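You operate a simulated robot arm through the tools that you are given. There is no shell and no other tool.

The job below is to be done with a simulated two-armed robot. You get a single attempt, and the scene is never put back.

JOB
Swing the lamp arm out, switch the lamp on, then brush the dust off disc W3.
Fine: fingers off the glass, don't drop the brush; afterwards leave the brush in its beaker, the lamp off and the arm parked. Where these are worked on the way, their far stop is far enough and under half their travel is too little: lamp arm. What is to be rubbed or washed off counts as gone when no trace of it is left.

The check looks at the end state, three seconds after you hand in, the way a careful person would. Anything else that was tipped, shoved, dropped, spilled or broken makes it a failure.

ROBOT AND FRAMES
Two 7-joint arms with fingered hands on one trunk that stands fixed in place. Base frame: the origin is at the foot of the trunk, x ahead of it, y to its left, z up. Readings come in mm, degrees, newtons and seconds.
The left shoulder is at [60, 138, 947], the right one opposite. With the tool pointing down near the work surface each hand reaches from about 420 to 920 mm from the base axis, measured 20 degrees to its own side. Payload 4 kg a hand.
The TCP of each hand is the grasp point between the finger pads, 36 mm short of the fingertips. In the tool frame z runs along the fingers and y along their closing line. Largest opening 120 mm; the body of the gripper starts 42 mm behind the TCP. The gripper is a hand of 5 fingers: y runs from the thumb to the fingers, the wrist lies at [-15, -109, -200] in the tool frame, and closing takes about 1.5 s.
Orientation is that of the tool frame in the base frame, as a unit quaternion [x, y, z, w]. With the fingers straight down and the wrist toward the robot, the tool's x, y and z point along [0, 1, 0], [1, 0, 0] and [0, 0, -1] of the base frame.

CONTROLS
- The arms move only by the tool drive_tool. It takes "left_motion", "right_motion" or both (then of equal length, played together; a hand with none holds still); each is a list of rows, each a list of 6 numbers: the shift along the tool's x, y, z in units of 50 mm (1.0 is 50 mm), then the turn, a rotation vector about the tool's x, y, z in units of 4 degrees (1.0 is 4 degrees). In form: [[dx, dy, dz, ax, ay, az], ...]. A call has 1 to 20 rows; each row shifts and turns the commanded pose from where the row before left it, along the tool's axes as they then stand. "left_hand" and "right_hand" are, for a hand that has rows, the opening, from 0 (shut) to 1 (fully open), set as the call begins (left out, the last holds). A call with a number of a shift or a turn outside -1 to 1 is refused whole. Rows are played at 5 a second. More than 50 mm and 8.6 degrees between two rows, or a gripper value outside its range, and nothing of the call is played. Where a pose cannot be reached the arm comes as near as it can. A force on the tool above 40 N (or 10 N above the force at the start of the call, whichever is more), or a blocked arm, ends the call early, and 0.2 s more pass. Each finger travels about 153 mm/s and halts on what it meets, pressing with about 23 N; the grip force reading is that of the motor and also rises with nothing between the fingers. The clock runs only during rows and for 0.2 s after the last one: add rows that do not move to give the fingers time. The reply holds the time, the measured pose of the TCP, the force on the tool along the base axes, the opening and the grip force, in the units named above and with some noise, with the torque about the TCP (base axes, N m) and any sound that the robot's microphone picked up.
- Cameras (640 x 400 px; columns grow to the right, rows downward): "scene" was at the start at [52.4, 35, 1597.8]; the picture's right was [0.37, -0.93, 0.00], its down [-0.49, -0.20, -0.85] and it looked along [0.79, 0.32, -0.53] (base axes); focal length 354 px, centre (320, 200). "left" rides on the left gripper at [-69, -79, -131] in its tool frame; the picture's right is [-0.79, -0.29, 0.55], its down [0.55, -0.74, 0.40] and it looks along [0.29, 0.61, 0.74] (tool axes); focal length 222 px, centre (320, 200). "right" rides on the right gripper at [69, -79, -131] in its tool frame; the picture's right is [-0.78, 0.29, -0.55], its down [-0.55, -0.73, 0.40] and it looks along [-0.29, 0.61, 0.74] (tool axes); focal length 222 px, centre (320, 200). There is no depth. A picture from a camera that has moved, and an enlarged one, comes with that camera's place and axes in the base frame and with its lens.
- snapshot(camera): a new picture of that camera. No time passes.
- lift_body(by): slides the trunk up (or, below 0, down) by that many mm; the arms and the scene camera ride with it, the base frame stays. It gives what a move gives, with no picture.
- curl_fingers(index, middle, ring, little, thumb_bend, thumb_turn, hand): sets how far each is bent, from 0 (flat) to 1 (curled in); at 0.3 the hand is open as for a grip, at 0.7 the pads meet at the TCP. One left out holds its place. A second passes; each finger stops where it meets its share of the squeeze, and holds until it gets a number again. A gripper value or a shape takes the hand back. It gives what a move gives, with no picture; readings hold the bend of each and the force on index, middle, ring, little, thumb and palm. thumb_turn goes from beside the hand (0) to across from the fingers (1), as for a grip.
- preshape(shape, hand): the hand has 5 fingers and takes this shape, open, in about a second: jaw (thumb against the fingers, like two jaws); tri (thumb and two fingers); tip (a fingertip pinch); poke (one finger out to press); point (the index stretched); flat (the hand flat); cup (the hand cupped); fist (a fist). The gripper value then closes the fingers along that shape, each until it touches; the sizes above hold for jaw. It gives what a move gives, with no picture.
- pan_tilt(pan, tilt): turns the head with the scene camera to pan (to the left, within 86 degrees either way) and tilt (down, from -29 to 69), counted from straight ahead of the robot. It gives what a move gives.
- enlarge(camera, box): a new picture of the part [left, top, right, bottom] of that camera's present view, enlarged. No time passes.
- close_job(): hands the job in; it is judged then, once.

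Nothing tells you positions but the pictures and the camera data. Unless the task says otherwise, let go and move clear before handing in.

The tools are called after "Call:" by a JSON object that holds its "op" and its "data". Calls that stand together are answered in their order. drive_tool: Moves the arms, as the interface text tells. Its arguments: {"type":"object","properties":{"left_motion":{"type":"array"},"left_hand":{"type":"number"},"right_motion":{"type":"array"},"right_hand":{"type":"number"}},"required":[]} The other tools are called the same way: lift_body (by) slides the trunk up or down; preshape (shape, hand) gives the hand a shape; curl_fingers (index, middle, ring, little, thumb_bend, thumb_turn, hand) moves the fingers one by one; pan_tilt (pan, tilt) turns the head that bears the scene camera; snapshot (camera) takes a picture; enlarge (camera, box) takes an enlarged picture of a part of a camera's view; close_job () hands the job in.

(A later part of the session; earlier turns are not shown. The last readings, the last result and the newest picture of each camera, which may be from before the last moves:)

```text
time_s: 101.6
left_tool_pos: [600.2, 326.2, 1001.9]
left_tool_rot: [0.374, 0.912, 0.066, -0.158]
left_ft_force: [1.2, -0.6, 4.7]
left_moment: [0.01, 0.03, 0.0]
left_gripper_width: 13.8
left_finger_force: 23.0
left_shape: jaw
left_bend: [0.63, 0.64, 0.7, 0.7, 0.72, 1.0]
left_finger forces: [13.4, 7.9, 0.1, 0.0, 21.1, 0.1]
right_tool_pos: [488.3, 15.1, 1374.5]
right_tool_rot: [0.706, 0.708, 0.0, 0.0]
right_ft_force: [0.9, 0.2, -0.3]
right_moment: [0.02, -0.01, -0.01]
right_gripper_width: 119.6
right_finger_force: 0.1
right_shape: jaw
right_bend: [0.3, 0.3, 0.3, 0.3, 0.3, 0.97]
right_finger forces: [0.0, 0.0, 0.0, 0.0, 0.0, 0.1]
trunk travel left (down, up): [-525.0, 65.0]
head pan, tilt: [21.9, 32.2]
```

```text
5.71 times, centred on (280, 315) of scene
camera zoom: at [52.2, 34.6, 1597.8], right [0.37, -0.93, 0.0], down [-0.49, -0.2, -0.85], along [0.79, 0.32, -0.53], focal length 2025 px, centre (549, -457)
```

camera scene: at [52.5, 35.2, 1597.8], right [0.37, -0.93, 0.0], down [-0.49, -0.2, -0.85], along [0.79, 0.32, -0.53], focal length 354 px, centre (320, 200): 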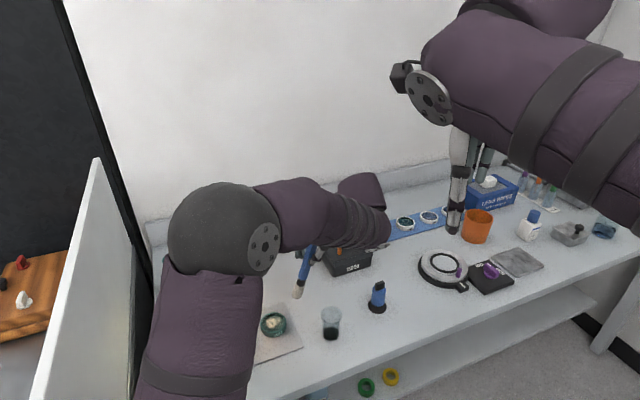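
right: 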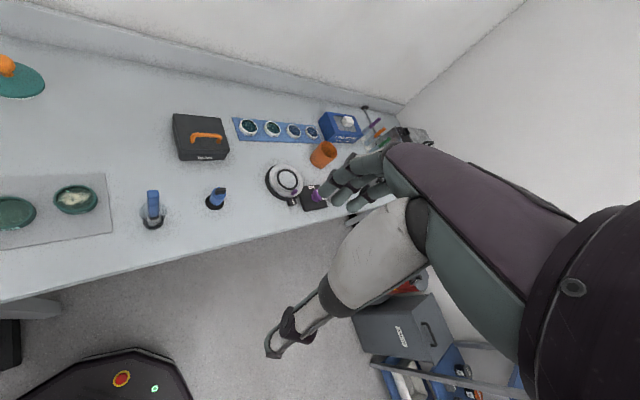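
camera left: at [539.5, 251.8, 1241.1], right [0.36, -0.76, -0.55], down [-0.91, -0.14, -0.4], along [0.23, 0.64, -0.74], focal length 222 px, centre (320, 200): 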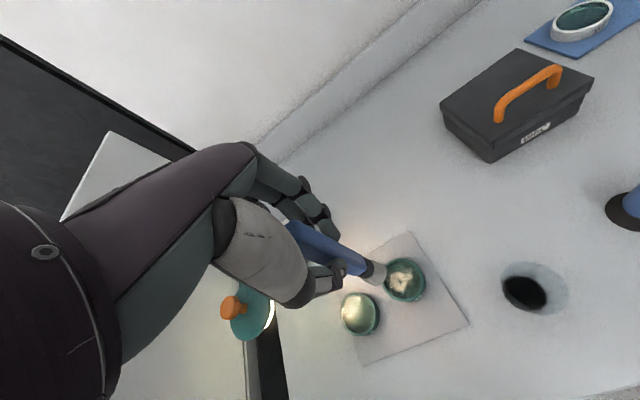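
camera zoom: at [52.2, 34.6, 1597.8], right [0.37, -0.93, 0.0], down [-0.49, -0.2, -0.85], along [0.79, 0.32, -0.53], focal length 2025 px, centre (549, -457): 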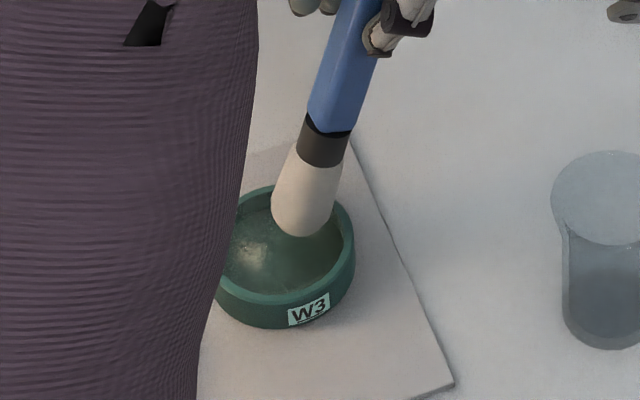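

Call:
{"op": "drive_tool", "data": {"left_motion": [[-0.0024, 0.12, 0.0066, 0, 0, 0], [0, 0.12, 0, 0, 0, 0], [0, -0.12, 0, 0, 0, 0], [0, -0.12, 0, 0, 0, 0], [0, -0.12, 0, 0, 0, 0], [0, -0.12, 0, 0, 0, 0], [-0.06, 0, -0.022, 0, 0, 0], [0, 0.12, 0, 0, 0, 0], [0, 0.12, 0, 0, 0, 0], [0, 0.12, 0, 0, 0, 0], [0, 0.12, 0, 0, 0, 0], [-0.04, 0, -0.0146, 0, 0, 0], [0, -0.12, 0, 0, 0, 0], [0, -0.12, 0, 0, 0, 0], [0, -0.12, 0, 0, 0, 0], [0, 0.12, 0, 0, 0, 0], [0, 0.12, 0, 0, 0, 0], [0, 0.12, 0, 0, 0, 0], [0, 0, 0, 0, 0, 0]]}}

Call:
{"op": "drive_tool", "data": {"left_motion": [[0.171, 0, -0.47, 0, 0, 0], [0.171, 0.2, -0.47, 0, 0, 0], [0, 0, 0, 0, 0, 0]]}}

Call:
{"op": "enlarge", "data": {"camera": "scene", "box": [250, 300, 300, 340]}}

```text
time_s: 105.6
left_tool_pos: [612.9, 330.4, 1003.4]
left_tool_rot: [0.373, 0.911, 0.066, -0.161]
left_ft_force: [-0.1, -0.6, 1.0]
left_moment: [-0.03, 0.07, 0.01]
left_gripper_width: 13.9
left_finger_force: 22.6
left_shape: jaw
left_bend: [0.63, 0.64, 0.7, 0.7, 0.72, 1.0]
left_finger forces: [12.9, 7.5, 0.1, 0.1, 20.9, 0.0]
right_tool_pos: [487.5, 14.8, 1374.1]
right_tool_rot: [0.707, 0.708, -0.001, 0.0]
right_ft_force: [-0.1, 1.0, -0.2]
right_moment: [-0.02, -0.02, -0.01]
right_gripper_width: 119.4
right_finger_force: 0.1
right_shape: jaw
right_bend: [0.3, 0.3, 0.3, 0.3, 0.3, 0.97]
right_finger forces: [0.0, 0.0, 0.0, 0.0, 0.0, 0.1]
trunk travel left (down, up): [-525.0, 65.0]
head pan, tilt: [21.9, 32.2]
```

```text
time_s: 106.4
left_tool_pos: [619.6, 337.2, 1052.2]
left_tool_rot: [0.374, 0.911, 0.066, -0.16]
left_ft_force: [0.9, -1.4, -1.4]
left_moment: [0.03, -0.03, 0.02]
left_gripper_width: 13.5
left_finger_force: 23.5
left_shape: jaw
left_bend: [0.63, 0.64, 0.7, 0.7, 0.72, 1.0]
left_finger forces: [13.3, 7.2, 0.0, 0.0, 20.5, 0.0]
right_tool_pos: [486.8, 13.5, 1373.2]
right_tool_rot: [0.707, 0.708, 0.0, 0.0]
right_ft_force: [-0.2, 0.8, 0.2]
right_moment: [0.02, 0.02, 0.03]
right_gripper_width: 119.8
right_finger_force: 0.1
right_shape: jaw
right_bend: [0.3, 0.3, 0.3, 0.3, 0.3, 0.97]
right_finger forces: [0.0, 0.0, 0.0, 0.0, 0.1, 0.1]
trunk travel left (down, up): [-525.0, 65.0]
head pan, tilt: [21.9, 32.2]
```

```text
10.00 times, centred on (275, 320) of scene
camera zoom: at [52.4, 34.8, 1597.8], right [0.37, -0.93, 0.0], down [-0.49, -0.2, -0.85], along [0.79, 0.32, -0.53], focal length 3544 px, centre (770, -1000)
```

zoom: 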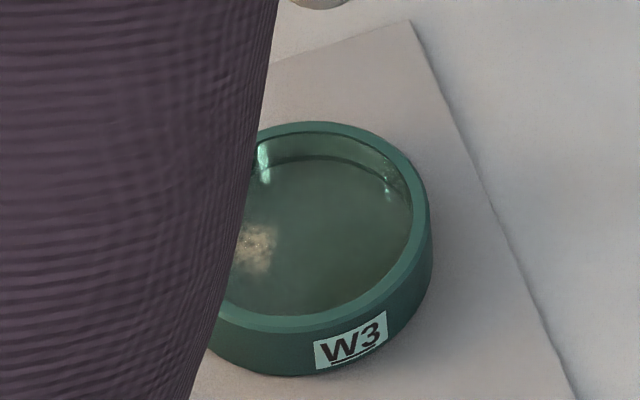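

The right patch is gone. Now back to the left patch with a bit more pressure.

Call:
{"op": "drive_tool", "data": {"left_motion": [[0.276, -0.297, 0.1, 0, 0, 0], [0.276, -0.297, 0.1, 0, 0, 0], [-0.16, 0, 0.44, 0, 0, 0], [-0.163, 0, 0.447, 0, 0, 0], [0, 0, 0, 0, 0, 0]]}}

Call:
{"op": "drive_tool", "data": {"left_motion": [[-0.0068, 0, 0.0188, 0, 0, 0], [0, 0, 0, 0, 0, 0]]}}

Call:
{"op": "enlarge", "data": {"camera": "scene", "box": [245, 280, 315, 350]}}

```text
time_s: 107.6
left_tool_pos: [578.6, 336.9, 1005.6]
left_tool_rot: [0.373, 0.912, 0.066, -0.159]
left_ft_force: [0.2, -0.2, -0.8]
left_moment: [0.02, 0.01, -0.02]
left_gripper_width: 13.8
left_finger_force: 23.5
left_shape: jaw
left_bend: [0.63, 0.64, 0.7, 0.7, 0.72, 1.0]
left_finger forces: [13.1, 7.2, 0.1, 0.1, 20.3, 0.0]
right_tool_pos: [489.7, 14.4, 1372.8]
right_tool_rot: [0.706, 0.708, 0.0, 0.0]
right_ft_force: [0.1, -0.5, -0.9]
right_moment: [0.01, 0.02, -0.04]
right_gripper_width: 119.7
right_finger_force: 0.0
right_shape: jaw
right_bend: [0.3, 0.3, 0.3, 0.3, 0.3, 0.97]
right_finger forces: [0.0, 0.0, 0.0, 0.1, 0.0, 0.0]
trunk travel left (down, up): [-525.0, 65.0]
head pan, tilt: [21.9, 32.2]
```

```text
time_s: 108.2
left_tool_pos: [578.3, 336.6, 1004.3]
left_tool_rot: [0.374, 0.911, 0.066, -0.159]
left_ft_force: [0.5, -0.1, -1.2]
left_moment: [0.0, -0.01, 0.0]
left_gripper_width: 13.8
left_finger_force: 22.8
left_shape: jaw
left_bend: [0.63, 0.64, 0.7, 0.7, 0.72, 1.0]
left_finger forces: [13.3, 7.2, 0.0, 0.0, 20.3, 0.0]
right_tool_pos: [488.0, 14.6, 1372.9]
right_tool_rot: [0.706, 0.708, 0.0, 0.0]
right_ft_force: [0.2, 0.2, 0.3]
right_moment: [-0.01, -0.04, -0.02]
right_gripper_width: 119.4
right_finger_force: 0.0
right_shape: jaw
right_bend: [0.3, 0.3, 0.3, 0.3, 0.3, 0.97]
right_finger forces: [0.1, 0.0, 0.0, 0.0, 0.1, 0.1]
trunk travel left (down, up): [-525.0, 65.0]
head pan, tilt: [21.9, 32.2]
```

```text
5.71 times, centred on (280, 315) of scene
camera zoom: at [52.5, 35.0, 1597.8], right [0.37, -0.93, 0.0], down [-0.49, -0.2, -0.85], along [0.79, 0.32, -0.53], focal length 2025 px, centre (549, -457)
```

zoom: 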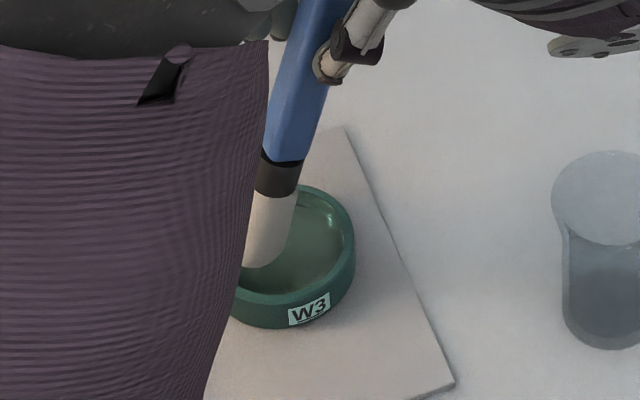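

The upper arm is drifting into view, so I'll check the whole scene before going on.

Call:
{"op": "snapshot", "data": {"camera": "scene"}}

Call:
{"op": "snapshot", "data": {"camera": "right"}}

Call:
{"op": "snapshot", "data": {"camera": "left"}}

```text
taken
camera scene: at [52.5, 35.0, 1597.8], right [0.37, -0.93, 0.0], down [-0.49, -0.2, -0.85], along [0.79, 0.32, -0.53], focal length 354 px, centre (320, 200)
```

scene: 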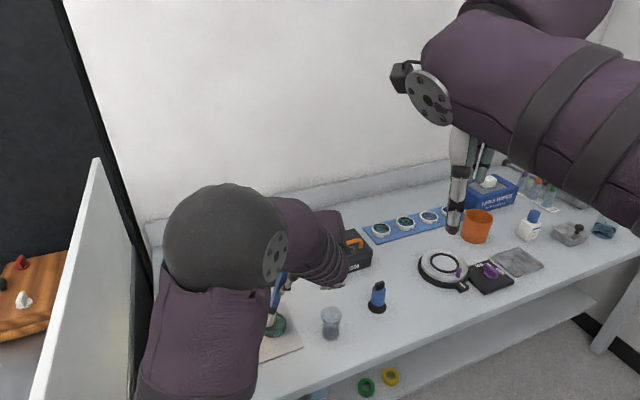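

```text
taken
camera right: at [408.7, 83.5, 1504.6], right [0.29, -0.78, 0.55], down [-0.73, -0.55, -0.4], along [0.61, -0.28, -0.74], focal length 222 px, centre (320, 200)
```

right: 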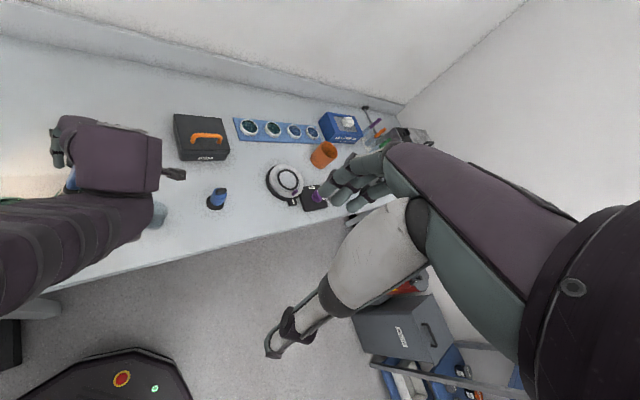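

```text
taken
camera left: at [601.6, 203.2, 1103.1], right [0.19, -0.59, -0.78], down [-0.98, -0.07, -0.19], along [0.06, 0.8, -0.59], focal length 222 px, centre (320, 200)
```

left: 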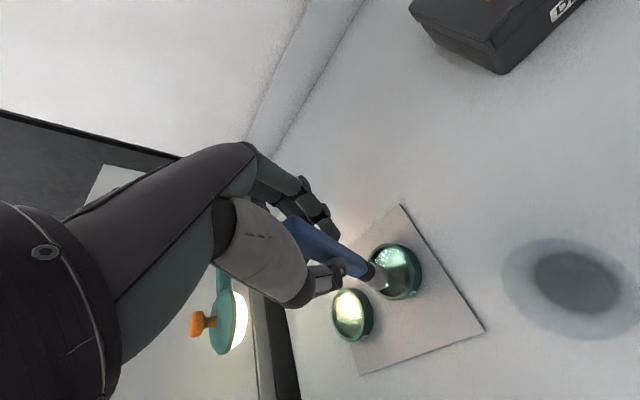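

The elbow is high and well clear of the lamp, which is still lit. I'll continue lowering onto the left patch.

Call:
{"op": "drive_tool", "data": {"left_motion": [[-0.0068, 0, 0.0188, 0, 0, 0], [0, 0, 0, 0, 0, 0]]}}

Call:
{"op": "drive_tool", "data": {"left_motion": [[-0.0051, 0, 0.0141, 0, 0, 0], [0, 0, 0, 0, 0, 0]]}}

```text
time_s: 108.8
left_tool_pos: [577.4, 337.2, 1003.3]
left_tool_rot: [0.373, 0.912, 0.066, -0.16]
left_ft_force: [0.6, -0.2, 0.6]
left_moment: [-0.02, 0.01, 0.02]
left_gripper_width: 13.9
left_finger_force: 23.0
left_shape: jaw
left_bend: [0.63, 0.64, 0.7, 0.7, 0.72, 1.0]
left_finger forces: [13.2, 7.3, 0.1, 0.0, 20.4, 0.1]
right_tool_pos: [489.0, 14.1, 1374.3]
right_tool_rot: [0.706, 0.708, 0.001, 0.0]
right_ft_force: [-0.1, -0.7, -0.3]
right_moment: [0.02, -0.03, -0.01]
right_gripper_width: 119.8
right_finger_force: 0.0
right_shape: jaw
right_bend: [0.3, 0.3, 0.3, 0.3, 0.3, 0.97]
right_finger forces: [0.0, 0.0, 0.0, 0.1, 0.0, 0.0]
trunk travel left (down, up): [-525.0, 65.0]
head pan, tilt: [21.9, 32.2]
```

```text
time_s: 109.4
left_tool_pos: [578.2, 337.3, 1001.3]
left_tool_rot: [0.373, 0.912, 0.066, -0.159]
left_ft_force: [1.1, -0.4, 4.6]
left_moment: [0.0, -0.01, 0.01]
left_gripper_width: 14.2
left_finger_force: 23.0
left_shape: jaw
left_bend: [0.63, 0.64, 0.7, 0.7, 0.72, 1.0]
left_finger forces: [13.4, 7.4, 0.0, 0.1, 21.0, 0.0]
right_tool_pos: [486.9, 14.2, 1373.0]
right_tool_rot: [0.707, 0.708, 0.0, 0.001]
right_ft_force: [0.1, 0.8, 0.7]
right_moment: [-0.03, 0.01, 0.0]
right_gripper_width: 119.6
right_finger_force: 0.0
right_shape: jaw
right_bend: [0.3, 0.3, 0.3, 0.3, 0.3, 0.97]
right_finger forces: [0.1, 0.0, 0.0, 0.0, 0.0, 0.0]
trunk travel left (down, up): [-525.0, 65.0]
head pan, tilt: [21.9, 32.2]
```

Call:
{"op": "drive_tool", "data": {"left_motion": [[-0.0017, 0.14, 0.0047, 0, 0, 0], [0, 0.14, 0, 0, 0, 0], [0, -0.14, 0, 0, 0, 0], [0, -0.14, 0, 0, 0, 0], [0, -0.14, 0, 0, 0, 0], [0, -0.14, 0, 0, 0, 0], [-0.0017, 0, 0.0047, 0, 0, 0], [0, 0.14, 0, 0, 0, 0], [0, 0.14, 0, 0, 0, 0], [0, 0.14, 0, 0, 0, 0], [0, 0.14, 0, 0, 0, 0], [0, -0.14, 0, 0, 0, 0], [0, -0.14, 0, 0, 0, 0], [0, -0.14, 0, 0, 0, 0], [0, -0.14, 0, 0, 0, 0], [0, 0.14, 0, 0, 0, 0], [0, 0.14, 0, 0, 0, 0], [0, 0.14, 0, 0, 0, 0], [0, 0, 0, 0, 0, 0]]}}

Call:
{"op": "drive_tool", "data": {"left_motion": [[0.171, 0, -0.47, 0, 0, 0], [-0.35, 0, -0.45, 0, 0, 0], [-0.35, 0, -0.45, 0, 0, 0], [0, 0, 0, 0, 0, 0]]}}

Call:
{"op": "enlarge", "data": {"camera": "scene", "box": [250, 300, 300, 340]}}

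Call:
{"op": "enlarge", "data": {"camera": "left", "box": [320, 160, 480, 320]}}

```text
time_s: 113.4
left_tool_pos: [581.8, 340.5, 1001.6]
left_tool_rot: [0.374, 0.911, 0.065, -0.16]
left_ft_force: [-0.1, -0.9, 0.3]
left_moment: [-0.02, 0.06, 0.02]
left_gripper_width: 13.7
left_finger_force: 22.9
left_shape: jaw
left_bend: [0.63, 0.64, 0.7, 0.7, 0.72, 1.0]
left_finger forces: [12.9, 7.7, 0.0, 0.0, 21.1, 0.0]
right_tool_pos: [487.1, 15.0, 1374.3]
right_tool_rot: [0.706, 0.708, 0.0, 0.0]
right_ft_force: [0.2, 0.0, 0.7]
right_moment: [0.03, 0.0, 0.03]
right_gripper_width: 119.6
right_finger_force: 0.2
right_shape: jaw
right_bend: [0.3, 0.3, 0.3, 0.3, 0.3, 0.97]
right_finger forces: [0.0, 0.0, 0.1, 0.0, 0.0, 0.0]
trunk travel left (down, up): [-525.0, 65.0]
head pan, tilt: [21.9, 32.2]
```

```text
time_s: 114.4
left_tool_pos: [616.4, 308.3, 1057.6]
left_tool_rot: [0.374, 0.911, 0.066, -0.16]
left_ft_force: [-0.2, -0.4, -1.1]
left_moment: [0.01, 0.0, -0.04]
left_gripper_width: 13.8
left_finger_force: 23.3
left_shape: jaw
left_bend: [0.63, 0.64, 0.7, 0.7, 0.72, 1.0]
left_finger forces: [13.0, 7.3, 0.0, 0.0, 20.5, 0.0]
right_tool_pos: [487.5, 14.3, 1373.7]
right_tool_rot: [0.705, 0.709, 0.0, 0.001]
right_ft_force: [0.5, -0.2, 0.7]
right_moment: [-0.01, -0.04, -0.04]
right_gripper_width: 119.7
right_finger_force: 0.1
right_shape: jaw
right_bend: [0.3, 0.3, 0.3, 0.3, 0.3, 0.97]
right_finger forces: [0.0, 0.0, 0.1, 0.0, 0.0, 0.0]
trunk travel left (down, up): [-525.0, 65.0]
head pan, tilt: [21.9, 32.2]
```

```text
10.00 times, centred on (275, 320) of scene
camera zoom: at [52.5, 35.1, 1597.8], right [0.37, -0.93, 0.0], down [-0.49, -0.2, -0.85], along [0.79, 0.32, -0.53], focal length 3544 px, centre (770, -1000)
```

zoom: 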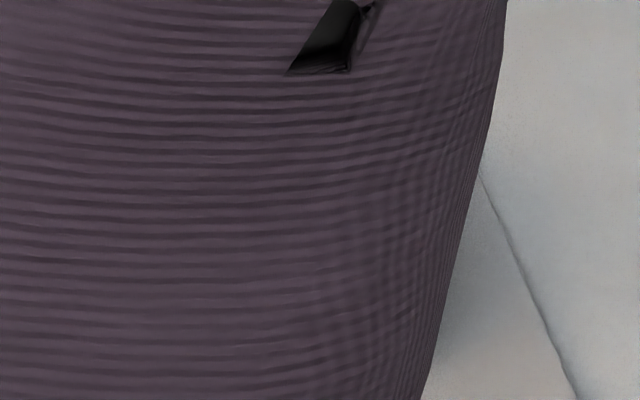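

```text
2.50 times, centred on (400, 240) of left
camera zoom: at [640.0, 174.5, 1156.1], right [0.19, -0.59, -0.78], down [-0.98, -0.07, -0.19], along [0.06, 0.8, -0.59], focal length 555 px, centre (120, 100)
```

zoom: 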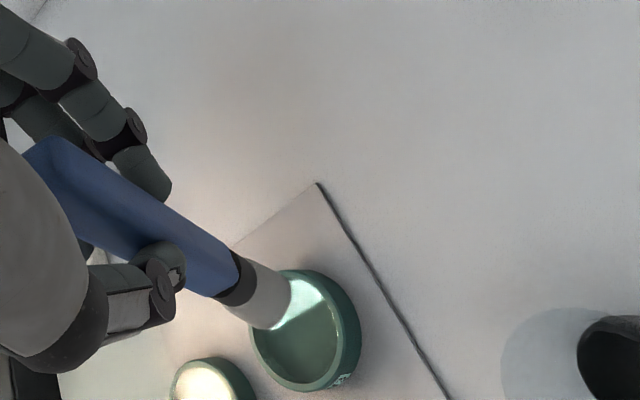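

The upper arm blocks the scene view, so I'll move the hand back to see the disc with the left camera.

Call:
{"op": "drive_tool", "data": {"left_motion": [[0, -0.6, -0.4, 0, 0, 0], [0, -0.6, -0.4, 0, 0, 0], [0, 0, 0, 0, 0, 0]]}}

Call:
{"op": "enlarge", "data": {"camera": "left", "box": [300, 160, 460, 280]}}

Call:
{"op": "enlarge", "data": {"camera": "scene", "box": [250, 300, 300, 340]}}

```text
time_s: 115.2
left_tool_pos: [584.5, 256.1, 1096.3]
left_tool_rot: [0.374, 0.911, 0.065, -0.16]
left_ft_force: [-0.6, -0.1, 0.3]
left_moment: [-0.05, 0.0, 0.01]
left_gripper_width: 13.8
left_finger_force: 23.5
left_shape: jaw
left_bend: [0.63, 0.64, 0.7, 0.7, 0.72, 1.0]
left_finger forces: [12.9, 7.4, 0.1, 0.0, 20.4, 0.0]
right_tool_pos: [488.1, 16.3, 1374.3]
right_tool_rot: [0.707, 0.708, 0.0, -0.001]
right_ft_force: [0.8, -0.2, 0.3]
right_moment: [0.02, -0.02, 0.02]
right_gripper_width: 119.9
right_finger_force: 0.1
right_shape: jaw
right_bend: [0.3, 0.3, 0.3, 0.3, 0.3, 0.97]
right_finger forces: [0.0, 0.1, 0.0, 0.0, 0.0, 0.1]
trunk travel left (down, up): [-525.0, 65.0]
head pan, tilt: [21.9, 32.2]
```

```text
3.33 times, centred on (380, 220) of left
camera zoom: at [608.1, 122.3, 1194.5], right [0.19, -0.59, -0.78], down [-0.98, -0.07, -0.19], along [0.06, 0.8, -0.59], focal length 740 px, centre (120, 133)
```

zoom: 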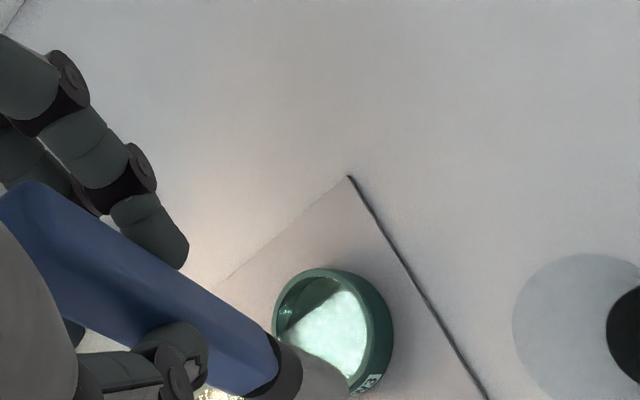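

```text
10.00 times, centred on (275, 320) of scene
camera zoom: at [52.8, 35.1, 1597.7], right [0.37, -0.93, 0.0], down [-0.49, -0.2, -0.85], along [0.79, 0.32, -0.53], focal length 3544 px, centre (770, -1000)
```

zoom: 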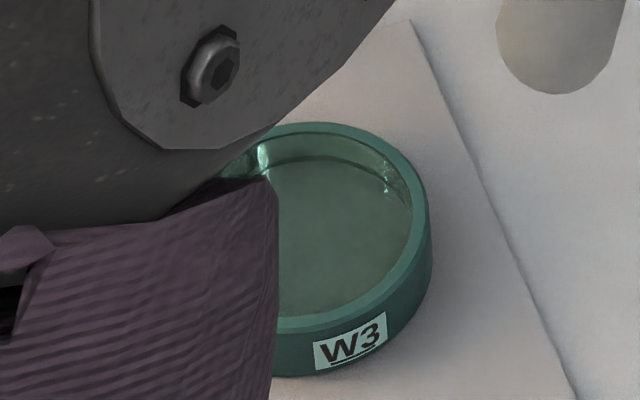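

The right part is clean. I'll straighten the brush up high so the elbow moves out of the camera's view of the left part.

Call:
{"op": "drive_tool", "data": {"left_motion": [[0.171, 0, -0.47, 0, 0, 0], [0.171, 0, -0.47, 0, 0, 0], [0, 0, 0, 0, -1, 0], [0, 0, 0, 0, -1, 0], [0, 0, 0, 0, -1, 0], [0, 0, 0, 0, -1, 0], [0, 0, 0, 0, -1, 0], [0, 0, 0, 0, 0, 0]]}}

Call:
{"op": "snapshot", "data": {"camera": "scene"}}

Call:
{"op": "enlarge", "data": {"camera": "scene", "box": [250, 300, 300, 340]}}

```text
time_s: 117.0
left_tool_pos: [585.0, 254.7, 1144.7]
left_tool_rot: [0.38, 0.925, 0.0, 0.001]
left_ft_force: [-0.2, 0.0, -1.1]
left_moment: [0.0, 0.03, -0.03]
left_gripper_width: 14.2
left_finger_force: 22.6
left_shape: jaw
left_bend: [0.63, 0.64, 0.7, 0.7, 0.72, 1.0]
left_finger forces: [13.0, 7.5, 0.0, 0.0, 20.1, 0.0]
right_tool_pos: [487.1, 13.4, 1372.9]
right_tool_rot: [0.706, 0.708, -0.001, 0.001]
right_ft_force: [-0.2, 0.1, -0.8]
right_moment: [0.05, 0.01, -0.02]
right_gripper_width: 119.7
right_finger_force: 0.1
right_shape: jaw
right_bend: [0.3, 0.3, 0.3, 0.3, 0.3, 0.97]
right_finger forces: [0.0, 0.0, 0.0, 0.1, 0.0, 0.0]
trunk travel left (down, up): [-525.0, 65.0]
head pan, tilt: [21.9, 32.2]
```

```text
taken
camera scene: at [52.7, 34.7, 1597.8], right [0.37, -0.93, 0.0], down [-0.49, -0.2, -0.85], along [0.79, 0.32, -0.53], focal length 354 px, centre (320, 200)
```

scene: 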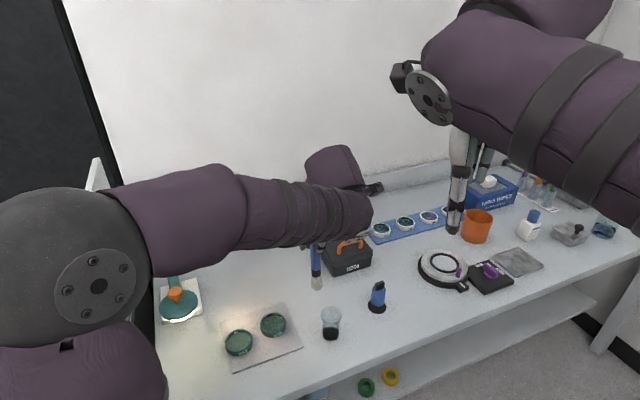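

```text
10.00 times, centred on (275, 320) of scene
camera zoom: at [52.7, 34.7, 1597.8], right [0.37, -0.93, 0.0], down [-0.49, -0.2, -0.85], along [0.79, 0.32, -0.53], focal length 3544 px, centre (770, -1000)
```

zoom: 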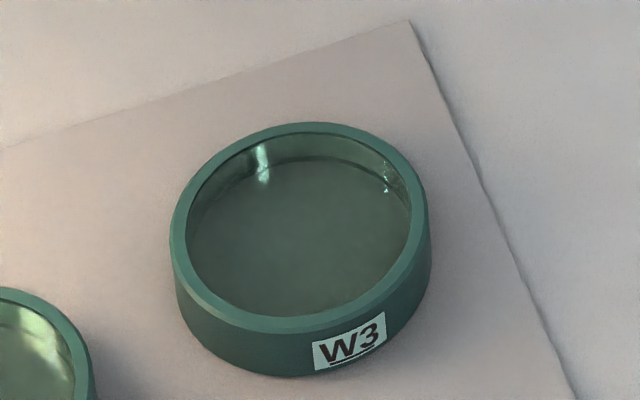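

W3 looks completely clean and has hardly moved (under 1 mm). I'll double-check at higher zoom and from the right camera.

Call:
{"op": "enlarge", "data": {"camera": "scene", "box": [262, 310, 286, 334]}}

Call:
{"op": "enlarge", "data": {"camera": "right", "box": [0, 140, 200, 260]}}

Call:
{"op": "enlarge", "data": {"camera": "left", "box": [240, 200, 440, 340]}}

```text
16.00 times, centred on (274, 322) of scene
camera zoom: at [52.7, 34.7, 1597.8], right [0.37, -0.93, 0.0], down [-0.49, -0.2, -0.85], along [0.79, 0.32, -0.53], focal length 5670 px, centre (1056, -1752)
```

zoom: 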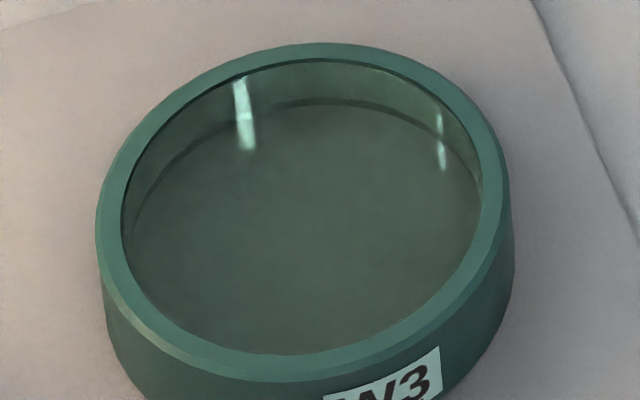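

```text
3.20 times, centred on (100, 200) of right
camera zoom: at [408.8, 83.2, 1504.6], right [0.29, -0.78, 0.55], down [-0.73, -0.55, -0.4], along [0.61, -0.28, -0.74], focal length 711 px, centre (1024, 200)
```

zoom: 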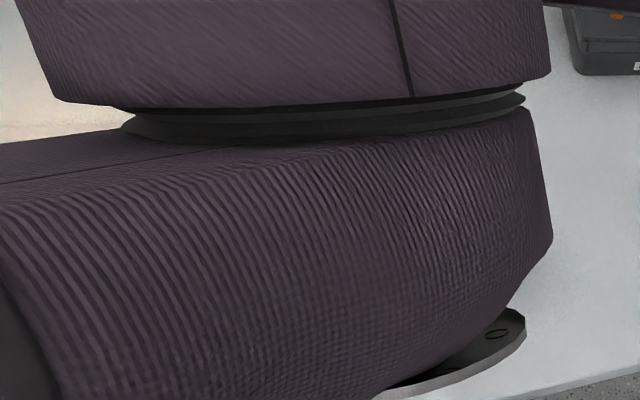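

```text
2.86 times, centred on (340, 270) of left
camera zoom: at [578.9, 150.6, 1275.5], right [0.36, -0.76, -0.55], down [-0.91, -0.14, -0.4], along [0.23, 0.64, -0.74], focal length 635 px, centre (263, 0)
```

zoom: 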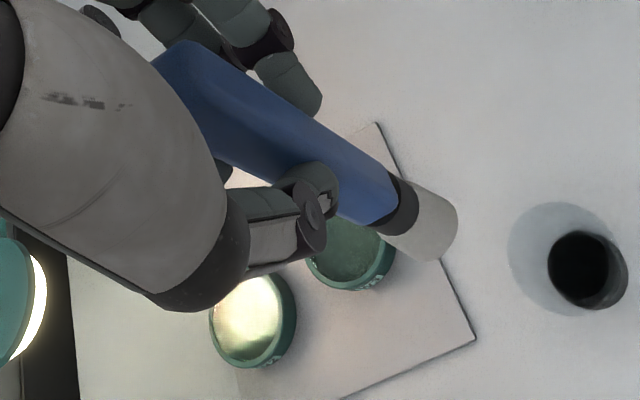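

No trace of dust is left. Next I'll return the brush: correct the slight 2.5° lean it picked up in the grip, then move above the beaker.

Call:
{"op": "drive_tool", "data": {"left_motion": [[0, 0, 0, -0.62, 0, 0], [-0.258, -0.261, 0, 0, 0, 0], [-0.258, -0.261, 0, 0, 0, 0], [0, 0, 0.4, 0, 0, 0], [0, 0, 0.4, 0, 0, 0], [0, 0, 0, 0, 0, 0]]}}

Call:
{"op": "enlarge", "data": {"camera": "left", "box": [300, 200, 460, 320]}}

Call:
{"op": "enlarge", "data": {"camera": "scene", "box": [295, 260, 365, 345]}}

```text
time_s: 118.4
left_tool_pos: [586.3, 220.7, 1104.5]
left_tool_rot: [0.38, 0.925, 0.02, 0.008]
left_ft_force: [0.4, -0.8, 0.3]
left_moment: [-0.02, 0.01, 0.0]
left_gripper_width: 14.0
left_finger_force: 23.0
left_shape: jaw
left_bend: [0.63, 0.64, 0.7, 0.7, 0.72, 1.0]
left_finger forces: [12.9, 7.3, 0.0, 0.0, 20.2, 0.0]
right_tool_pos: [487.5, 13.8, 1372.4]
right_tool_rot: [0.706, 0.708, 0.0, 0.0]
right_ft_force: [0.5, -0.5, -1.2]
right_moment: [-0.01, 0.0, -0.03]
right_gripper_width: 119.6
right_finger_force: 0.2
right_shape: jaw
right_bend: [0.3, 0.3, 0.3, 0.3, 0.3, 0.97]
right_finger forces: [0.0, 0.0, 0.1, 0.0, 0.1, 0.0]
trunk travel left (down, up): [-525.0, 65.0]
head pan, tilt: [21.9, 32.2]
```

```text
3.33 times, centred on (380, 260) of left
camera zoom: at [576.8, 110.7, 1230.5], right [0.37, -0.74, -0.56], down [-0.89, -0.13, -0.43], along [0.25, 0.66, -0.71], focal length 740 px, centre (120, 0)
```

zoom: 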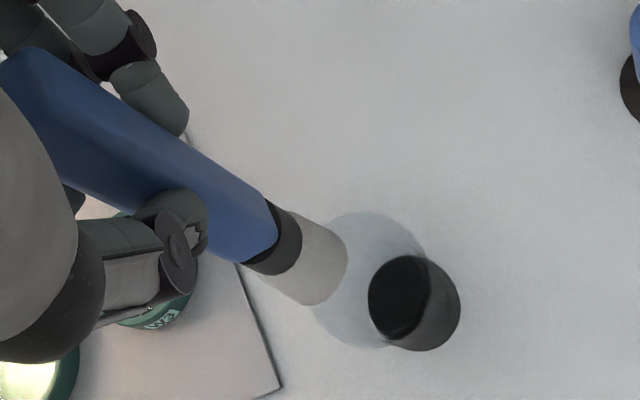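

```text
4.71 times, centred on (330, 302) of scene
camera zoom: at [52.4, 35.0, 1597.8], right [0.37, -0.93, 0.0], down [-0.49, -0.2, -0.85], along [0.79, 0.32, -0.53], focal length 1668 px, centre (273, -282)
```

zoom: 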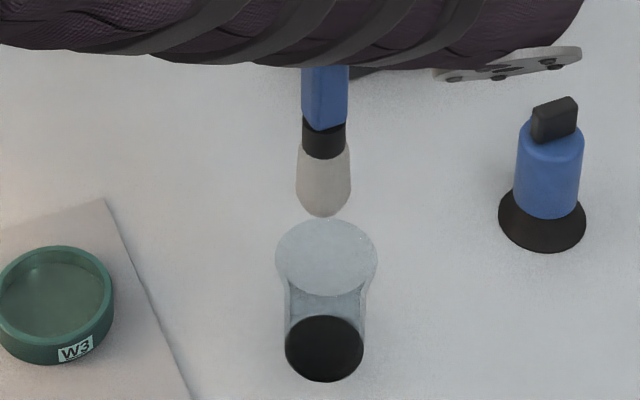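

The tip is about 4 mm off the beaker centre. I'll correct that and lower straight into the beaker, watching the forces.

Call:
{"op": "drive_tool", "data": {"left_motion": [[-0.07, 0.014, 0, 0, 0, 0], [0, -0.013, 0.3, 0, 0, 0], [0, -0.013, 0.3, 0, 0, 0], [0, 0, 0, 0, 0, 0]]}}

Call:
{"op": "enlarge", "data": {"camera": "left", "box": [300, 200, 460, 320]}}

Call:
{"op": "enlarge", "data": {"camera": "scene", "box": [295, 260, 365, 345]}}

```text
time_s: 119.4
left_tool_pos: [589.4, 218.4, 1073.9]
left_tool_rot: [0.379, 0.925, 0.02, 0.009]
left_ft_force: [-0.5, 0.0, -0.1]
left_moment: [0.0, 0.01, -0.02]
left_gripper_width: 14.1
left_finger_force: 22.9
left_shape: jaw
left_bend: [0.63, 0.64, 0.7, 0.7, 0.72, 1.0]
left_finger forces: [13.0, 7.3, 0.0, 0.0, 20.3, 0.0]
right_tool_pos: [487.9, 14.6, 1373.7]
right_tool_rot: [0.707, 0.708, 0.0, 0.0]
right_ft_force: [0.3, 0.0, 0.2]
right_moment: [0.03, -0.01, -0.01]
right_gripper_width: 119.7
right_finger_force: 0.0
right_shape: jaw
right_bend: [0.3, 0.3, 0.3, 0.3, 0.3, 0.97]
right_finger forces: [0.0, 0.0, 0.0, 0.0, 0.0, 0.0]
trunk travel left (down, up): [-525.0, 65.0]
head pan, tilt: [21.9, 32.2]
```

```text
3.33 times, centred on (380, 260) of left
camera zoom: at [579.0, 109.0, 1200.8], right [0.37, -0.74, -0.56], down [-0.89, -0.13, -0.43], along [0.25, 0.66, -0.71], focal length 740 px, centre (120, 0)
```

zoom: 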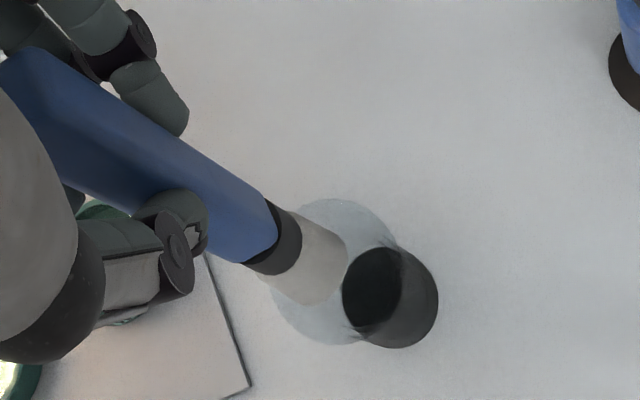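

```text
4.71 times, centred on (330, 302) of scene
camera zoom: at [52.4, 34.9, 1597.8], right [0.37, -0.93, 0.0], down [-0.49, -0.2, -0.85], along [0.79, 0.32, -0.53], focal length 1668 px, centre (273, -282)
```

zoom: 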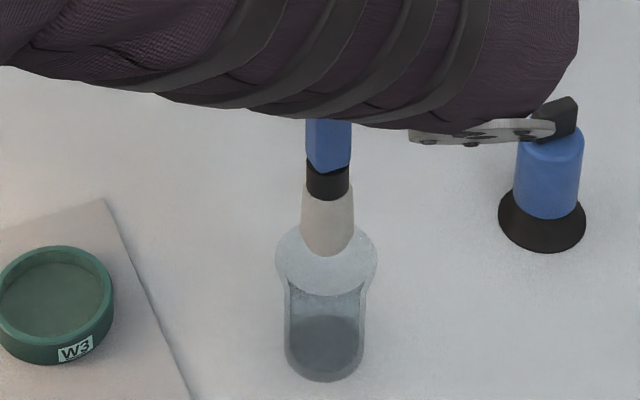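

Call:
{"op": "drive_tool", "data": {"left_motion": [[0.01, -0.05, 0, 0, 0, 0], [0, -0.013, 0.3, 0, 0, 0], [0, -0.009, 0.2, 0, 0, 0], [0, 0, 0, 0, 0, 0]]}}

Call:
{"op": "enlarge", "data": {"camera": "left", "box": [300, 200, 460, 320]}}

Call:
{"op": "enlarge", "data": {"camera": "scene", "box": [310, 290, 350, 345]}}

```text
time_s: 120.4
left_tool_pos: [587.9, 215.8, 1048.7]
left_tool_rot: [0.379, 0.925, 0.02, 0.009]
left_ft_force: [-0.1, 0.9, -1.1]
left_moment: [0.01, -0.01, -0.03]
left_gripper_width: 13.9
left_finger_force: 23.0
left_shape: jaw
left_bend: [0.63, 0.64, 0.7, 0.7, 0.72, 1.0]
left_finger forces: [13.0, 7.2, 0.1, 0.0, 20.2, 0.0]
right_tool_pos: [488.2, 14.3, 1373.2]
right_tool_rot: [0.706, 0.708, 0.0, 0.0]
right_ft_force: [1.1, 0.7, -0.3]
right_moment: [0.0, -0.01, 0.02]
right_gripper_width: 119.7
right_finger_force: 0.2
right_shape: jaw
right_bend: [0.3, 0.3, 0.3, 0.3, 0.3, 0.97]
right_finger forces: [0.1, 0.0, 0.0, 0.0, 0.0, 0.0]
trunk travel left (down, up): [-525.0, 65.0]
head pan, tilt: [21.9, 32.2]
```

```text
3.33 times, centred on (380, 260) of left
camera zoom: at [577.1, 107.2, 1175.5], right [0.37, -0.74, -0.56], down [-0.89, -0.13, -0.43], along [0.25, 0.66, -0.71], focal length 740 px, centre (120, 0)
```

zoom: 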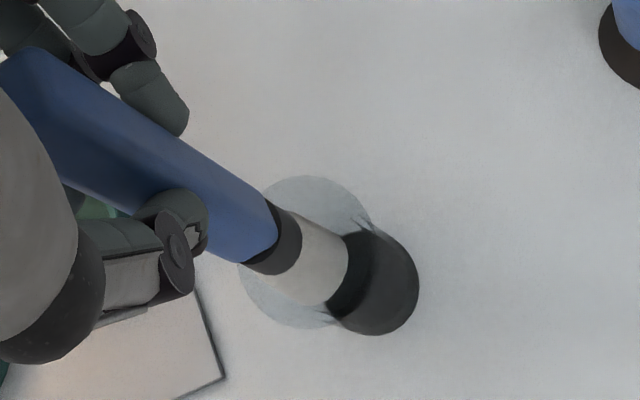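

```text
7.27 times, centred on (330, 318) of scene
camera zoom: at [52.5, 34.9, 1597.8], right [0.37, -0.93, 0.0], down [-0.49, -0.2, -0.85], along [0.79, 0.32, -0.53], focal length 2577 px, centre (247, -654)
```

zoom: 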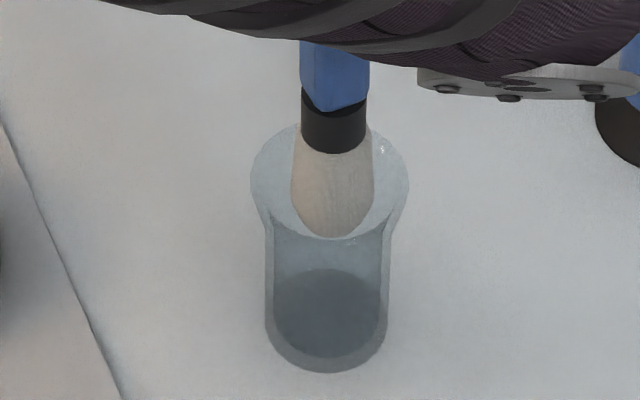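

Call:
{"op": "drive_tool", "data": {"left_motion": [[0.01, 0.06, 0, 0, 0, 0], [0, -0.013, 0.3, 0, 0, 0], [0, 0, 0, 0, 0, 0]]}}

Call:
{"op": "enlarge", "data": {"camera": "left", "box": [300, 200, 460, 320]}}

Call:
{"op": "enlarge", "data": {"camera": "scene", "box": [310, 290, 350, 345]}}

```text
time_s: 121.2
left_tool_pos: [587.4, 219.9, 1034.1]
left_tool_rot: [0.379, 0.925, 0.02, 0.009]
left_ft_force: [0.4, -0.4, -0.5]
left_moment: [0.01, 0.0, -0.02]
left_gripper_width: 13.8
left_finger_force: 23.3
left_shape: jaw
left_bend: [0.63, 0.64, 0.7, 0.7, 0.72, 1.0]
left_finger forces: [13.0, 7.3, 0.0, 0.0, 20.3, 0.0]
right_tool_pos: [487.9, 14.5, 1372.9]
right_tool_rot: [0.707, 0.708, 0.0, -0.001]
right_ft_force: [0.3, -0.4, 0.0]
right_moment: [-0.03, 0.01, 0.0]
right_gripper_width: 120.0
right_finger_force: 0.0
right_shape: jaw
right_bend: [0.3, 0.3, 0.3, 0.3, 0.3, 0.97]
right_finger forces: [0.0, 0.0, 0.0, 0.0, 0.0, 0.0]
trunk travel left (down, up): [-525.0, 65.0]
head pan, tilt: [21.9, 32.2]
```

```text
3.33 times, centred on (380, 260) of left
camera zoom: at [578.6, 110.2, 1160.8], right [0.37, -0.74, -0.56], down [-0.89, -0.13, -0.43], along [0.25, 0.66, -0.71], focal length 740 px, centre (120, 0)
```

zoom: 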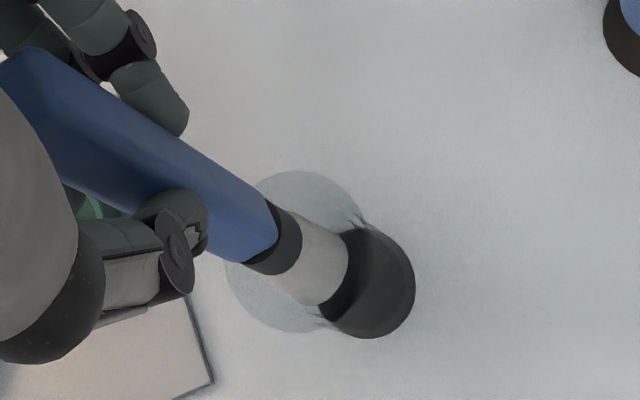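

```text
7.27 times, centred on (330, 318) of scene
camera zoom: at [52.3, 35.0, 1597.8], right [0.37, -0.93, 0.0], down [-0.49, -0.2, -0.85], along [0.79, 0.32, -0.53], focal length 2577 px, centre (247, -654)
```

zoom: 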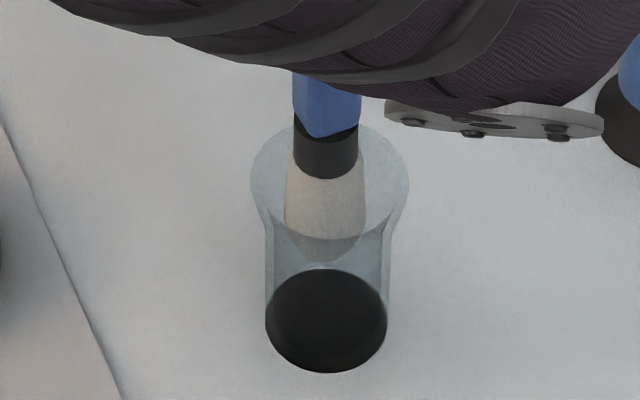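

Well centred now. I'll carry on down slowly toward the beaker floor.

Call:
{"op": "drive_tool", "data": {"left_motion": [[0, -0.013, 0.3, 0, 0, 0], [0, -0.013, 0.3, 0, 0, 0], [0, -0.006, 0.14, 0, 0, 0], [0, 0, 0, 0, 0, 0]]}}

Call:
{"op": "enlarge", "data": {"camera": "left", "box": [300, 200, 460, 320]}}

Call:
{"op": "enlarge", "data": {"camera": "scene", "box": [310, 290, 350, 345]}}

```text
time_s: 122.2
left_tool_pos: [588.9, 219.5, 997.0]
left_tool_rot: [0.379, 0.925, 0.02, 0.009]
left_ft_force: [-0.1, -0.3, 0.0]
left_moment: [0.01, -0.01, -0.02]
left_gripper_width: 13.9
left_finger_force: 22.6
left_shape: jaw
left_bend: [0.63, 0.64, 0.7, 0.7, 0.72, 1.0]
left_finger forces: [12.9, 7.3, 0.1, 0.0, 20.2, 0.0]
right_tool_pos: [486.8, 14.0, 1373.6]
right_tool_rot: [0.707, 0.708, 0.0, 0.0]
right_ft_force: [-0.2, -0.1, 1.1]
right_moment: [0.02, 0.01, -0.02]
right_gripper_width: 119.6
right_finger_force: 0.1
right_shape: jaw
right_bend: [0.3, 0.3, 0.3, 0.3, 0.3, 0.97]
right_finger forces: [0.0, 0.0, 0.0, 0.0, 0.0, 0.1]
trunk travel left (down, up): [-525.0, 65.0]
head pan, tilt: [21.9, 32.2]
```

```text
3.33 times, centred on (380, 260) of left
camera zoom: at [578.4, 110.1, 1123.8], right [0.37, -0.74, -0.56], down [-0.89, -0.13, -0.43], along [0.25, 0.66, -0.71], focal length 740 px, centre (120, 0)
```

zoom: 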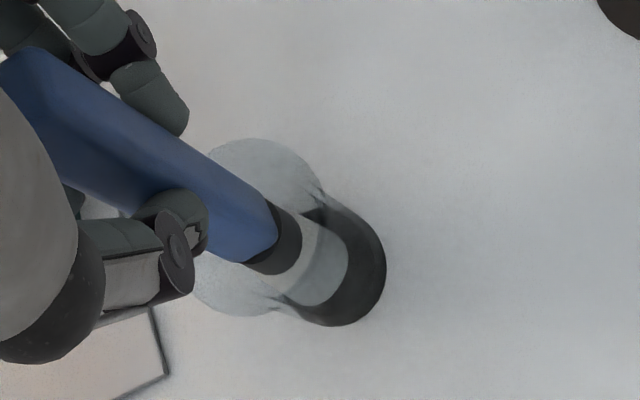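

```text
7.27 times, centred on (330, 318) of scene
camera zoom: at [52.4, 34.9, 1597.8], right [0.37, -0.93, 0.0], down [-0.49, -0.2, -0.85], along [0.79, 0.32, -0.53], focal length 2577 px, centre (247, -654)
```

zoom: 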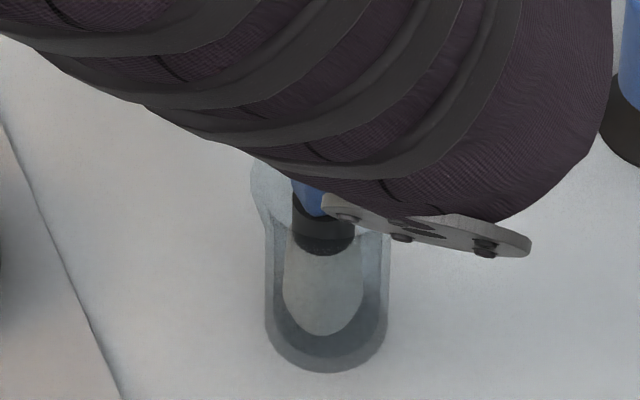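

Call:
{"op": "drive_tool", "data": {"left_motion": [[0, -0.003, 0.06, 0, 0, 0], [0, -0.003, 0.06, 0, 0, 0], [0, 0, 0, 0, 0, 0]]}}

Call:
{"op": "drive_tool", "data": {"left_motion": [[0, -0.002, 0.04, 0, 0, 0], [0, 0, 0, 0, 0, 0]]}}

```text
time_s: 123.0
left_tool_pos: [587.7, 218.5, 991.4]
left_tool_rot: [0.379, 0.925, 0.02, 0.008]
left_ft_force: [-0.4, 0.1, 0.0]
left_moment: [-0.01, -0.03, 0.01]
left_gripper_width: 13.7
left_finger_force: 23.1
left_shape: jaw
left_bend: [0.63, 0.64, 0.7, 0.7, 0.72, 1.0]
left_finger forces: [12.9, 7.3, 0.0, 0.1, 20.1, 0.0]
right_tool_pos: [487.7, 14.5, 1371.8]
right_tool_rot: [0.706, 0.708, 0.0, 0.0]
right_ft_force: [0.2, -0.3, 0.5]
right_moment: [0.0, -0.04, 0.02]
right_gripper_width: 119.5
right_finger_force: 0.1
right_shape: jaw
right_bend: [0.3, 0.3, 0.3, 0.3, 0.3, 0.97]
right_finger forces: [0.0, 0.0, 0.0, 0.0, 0.0, 0.0]
trunk travel left (down, up): [-525.0, 65.0]
head pan, tilt: [21.9, 32.2]
```

```text
time_s: 123.6
left_tool_pos: [587.9, 219.1, 991.1]
left_tool_rot: [0.38, 0.925, 0.02, 0.011]
left_ft_force: [-1.1, 0.0, 8.9]
left_moment: [0.03, -0.06, 0.0]
left_gripper_width: 13.8
left_finger_force: 23.1
left_shape: jaw
left_bend: [0.63, 0.64, 0.7, 0.7, 0.72, 1.0]
left_finger forces: [13.3, 7.7, 0.0, 0.0, 21.8, 0.0]
right_tool_pos: [487.5, 14.1, 1373.7]
right_tool_rot: [0.706, 0.708, 0.0, 0.0]
right_ft_force: [-0.8, 0.9, -0.4]
right_moment: [0.01, 0.03, 0.01]
right_gripper_width: 120.0
right_finger_force: 0.1
right_shape: jaw
right_bend: [0.3, 0.3, 0.3, 0.3, 0.3, 0.97]
right_finger forces: [0.0, 0.1, 0.0, 0.0, 0.1, 0.0]
trunk travel left (down, up): [-525.0, 65.0]
head pan, tilt: [21.9, 32.2]
```

The brush is touching the beaker floor. I'll relieve the pressure and open the fingers gently.

Call:
{"op": "drive_tool", "data": {"left_motion": [[0, 0.001, -0.026, 0, 0, 0], [0, 0, 0, 0, 0, 0]]}}

Call:
{"op": "drive_tool", "data": {"left_motion": [[0, 0, 0, 0, 0, 0], [0, 0, 0, 0, 0, 0], [0, 0, 0, 0, 0, 0]], "left_hand": 0.2}}

Call:
{"op": "enlarge", "data": {"camera": "left", "box": [280, 180, 440, 320]}}

Call:
{"op": "enlarge", "data": {"camera": "scene", "box": [310, 290, 350, 345]}}

```text
time_s: 124.2
left_tool_pos: [586.6, 219.1, 990.5]
left_tool_rot: [0.38, 0.925, 0.02, 0.009]
left_ft_force: [-0.2, -0.2, 3.9]
left_moment: [0.0, 0.01, 0.04]
left_gripper_width: 14.1
left_finger_force: 23.0
left_shape: jaw
left_bend: [0.63, 0.64, 0.7, 0.7, 0.72, 1.0]
left_finger forces: [13.2, 7.6, 0.0, 0.1, 21.3, 0.0]
right_tool_pos: [487.1, 14.1, 1373.7]
right_tool_rot: [0.707, 0.707, 0.0, -0.001]
right_ft_force: [0.1, -0.2, 0.6]
right_moment: [0.03, 0.01, 0.03]
right_gripper_width: 120.0
right_finger_force: 0.1
right_shape: jaw
right_bend: [0.3, 0.3, 0.3, 0.3, 0.3, 0.97]
right_finger forces: [0.0, 0.0, 0.0, 0.1, 0.0, 0.0]
trunk travel left (down, up): [-525.0, 65.0]
head pan, tilt: [21.9, 32.2]
```

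```text
time_s: 125.0
left_tool_pos: [587.5, 219.5, 989.4]
left_tool_rot: [0.379, 0.925, 0.02, 0.009]
left_ft_force: [0.4, 0.1, -0.3]
left_moment: [-0.01, 0.03, 0.02]
left_gripper_width: 23.8
left_finger_force: 0.1
left_shape: jaw
left_bend: [0.57, 0.6, 0.59, 0.71, 0.69, 1.0]
left_finger forces: [0.0, 0.1, 0.1, 0.0, 0.0, 0.0]
right_tool_pos: [487.3, 15.2, 1373.1]
right_tool_rot: [0.707, 0.708, -0.001, 0.0]
right_ft_force: [0.7, -0.6, -0.5]
right_moment: [-0.03, -0.04, 0.0]
right_gripper_width: 119.6
right_finger_force: 0.0
right_shape: jaw
right_bend: [0.3, 0.3, 0.3, 0.3, 0.3, 0.97]
right_finger forces: [0.1, 0.0, 0.1, 0.1, 0.0, 0.0]
trunk travel left (down, up): [-525.0, 65.0]
head pan, tilt: [21.9, 32.2]
```

```text
2.86 times, centred on (360, 250) of left
camera zoom: at [578.5, 110.2, 1117.0], right [0.37, -0.74, -0.56], down [-0.89, -0.13, -0.43], along [0.25, 0.66, -0.71], focal length 635 px, centre (206, 57)
```

zoom: 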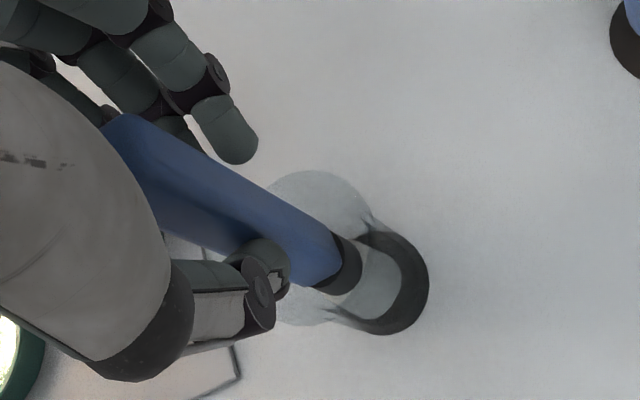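

```text
7.27 times, centred on (330, 318) of scene
camera zoom: at [52.5, 34.9, 1597.7], right [0.37, -0.93, 0.0], down [-0.49, -0.2, -0.85], along [0.79, 0.32, -0.53], focal length 2577 px, centre (247, -654)
```

zoom: 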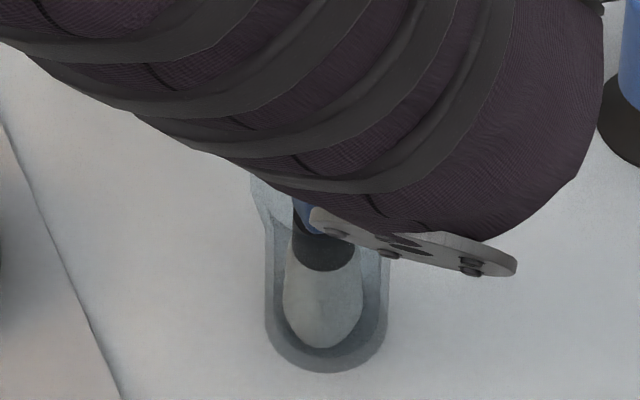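

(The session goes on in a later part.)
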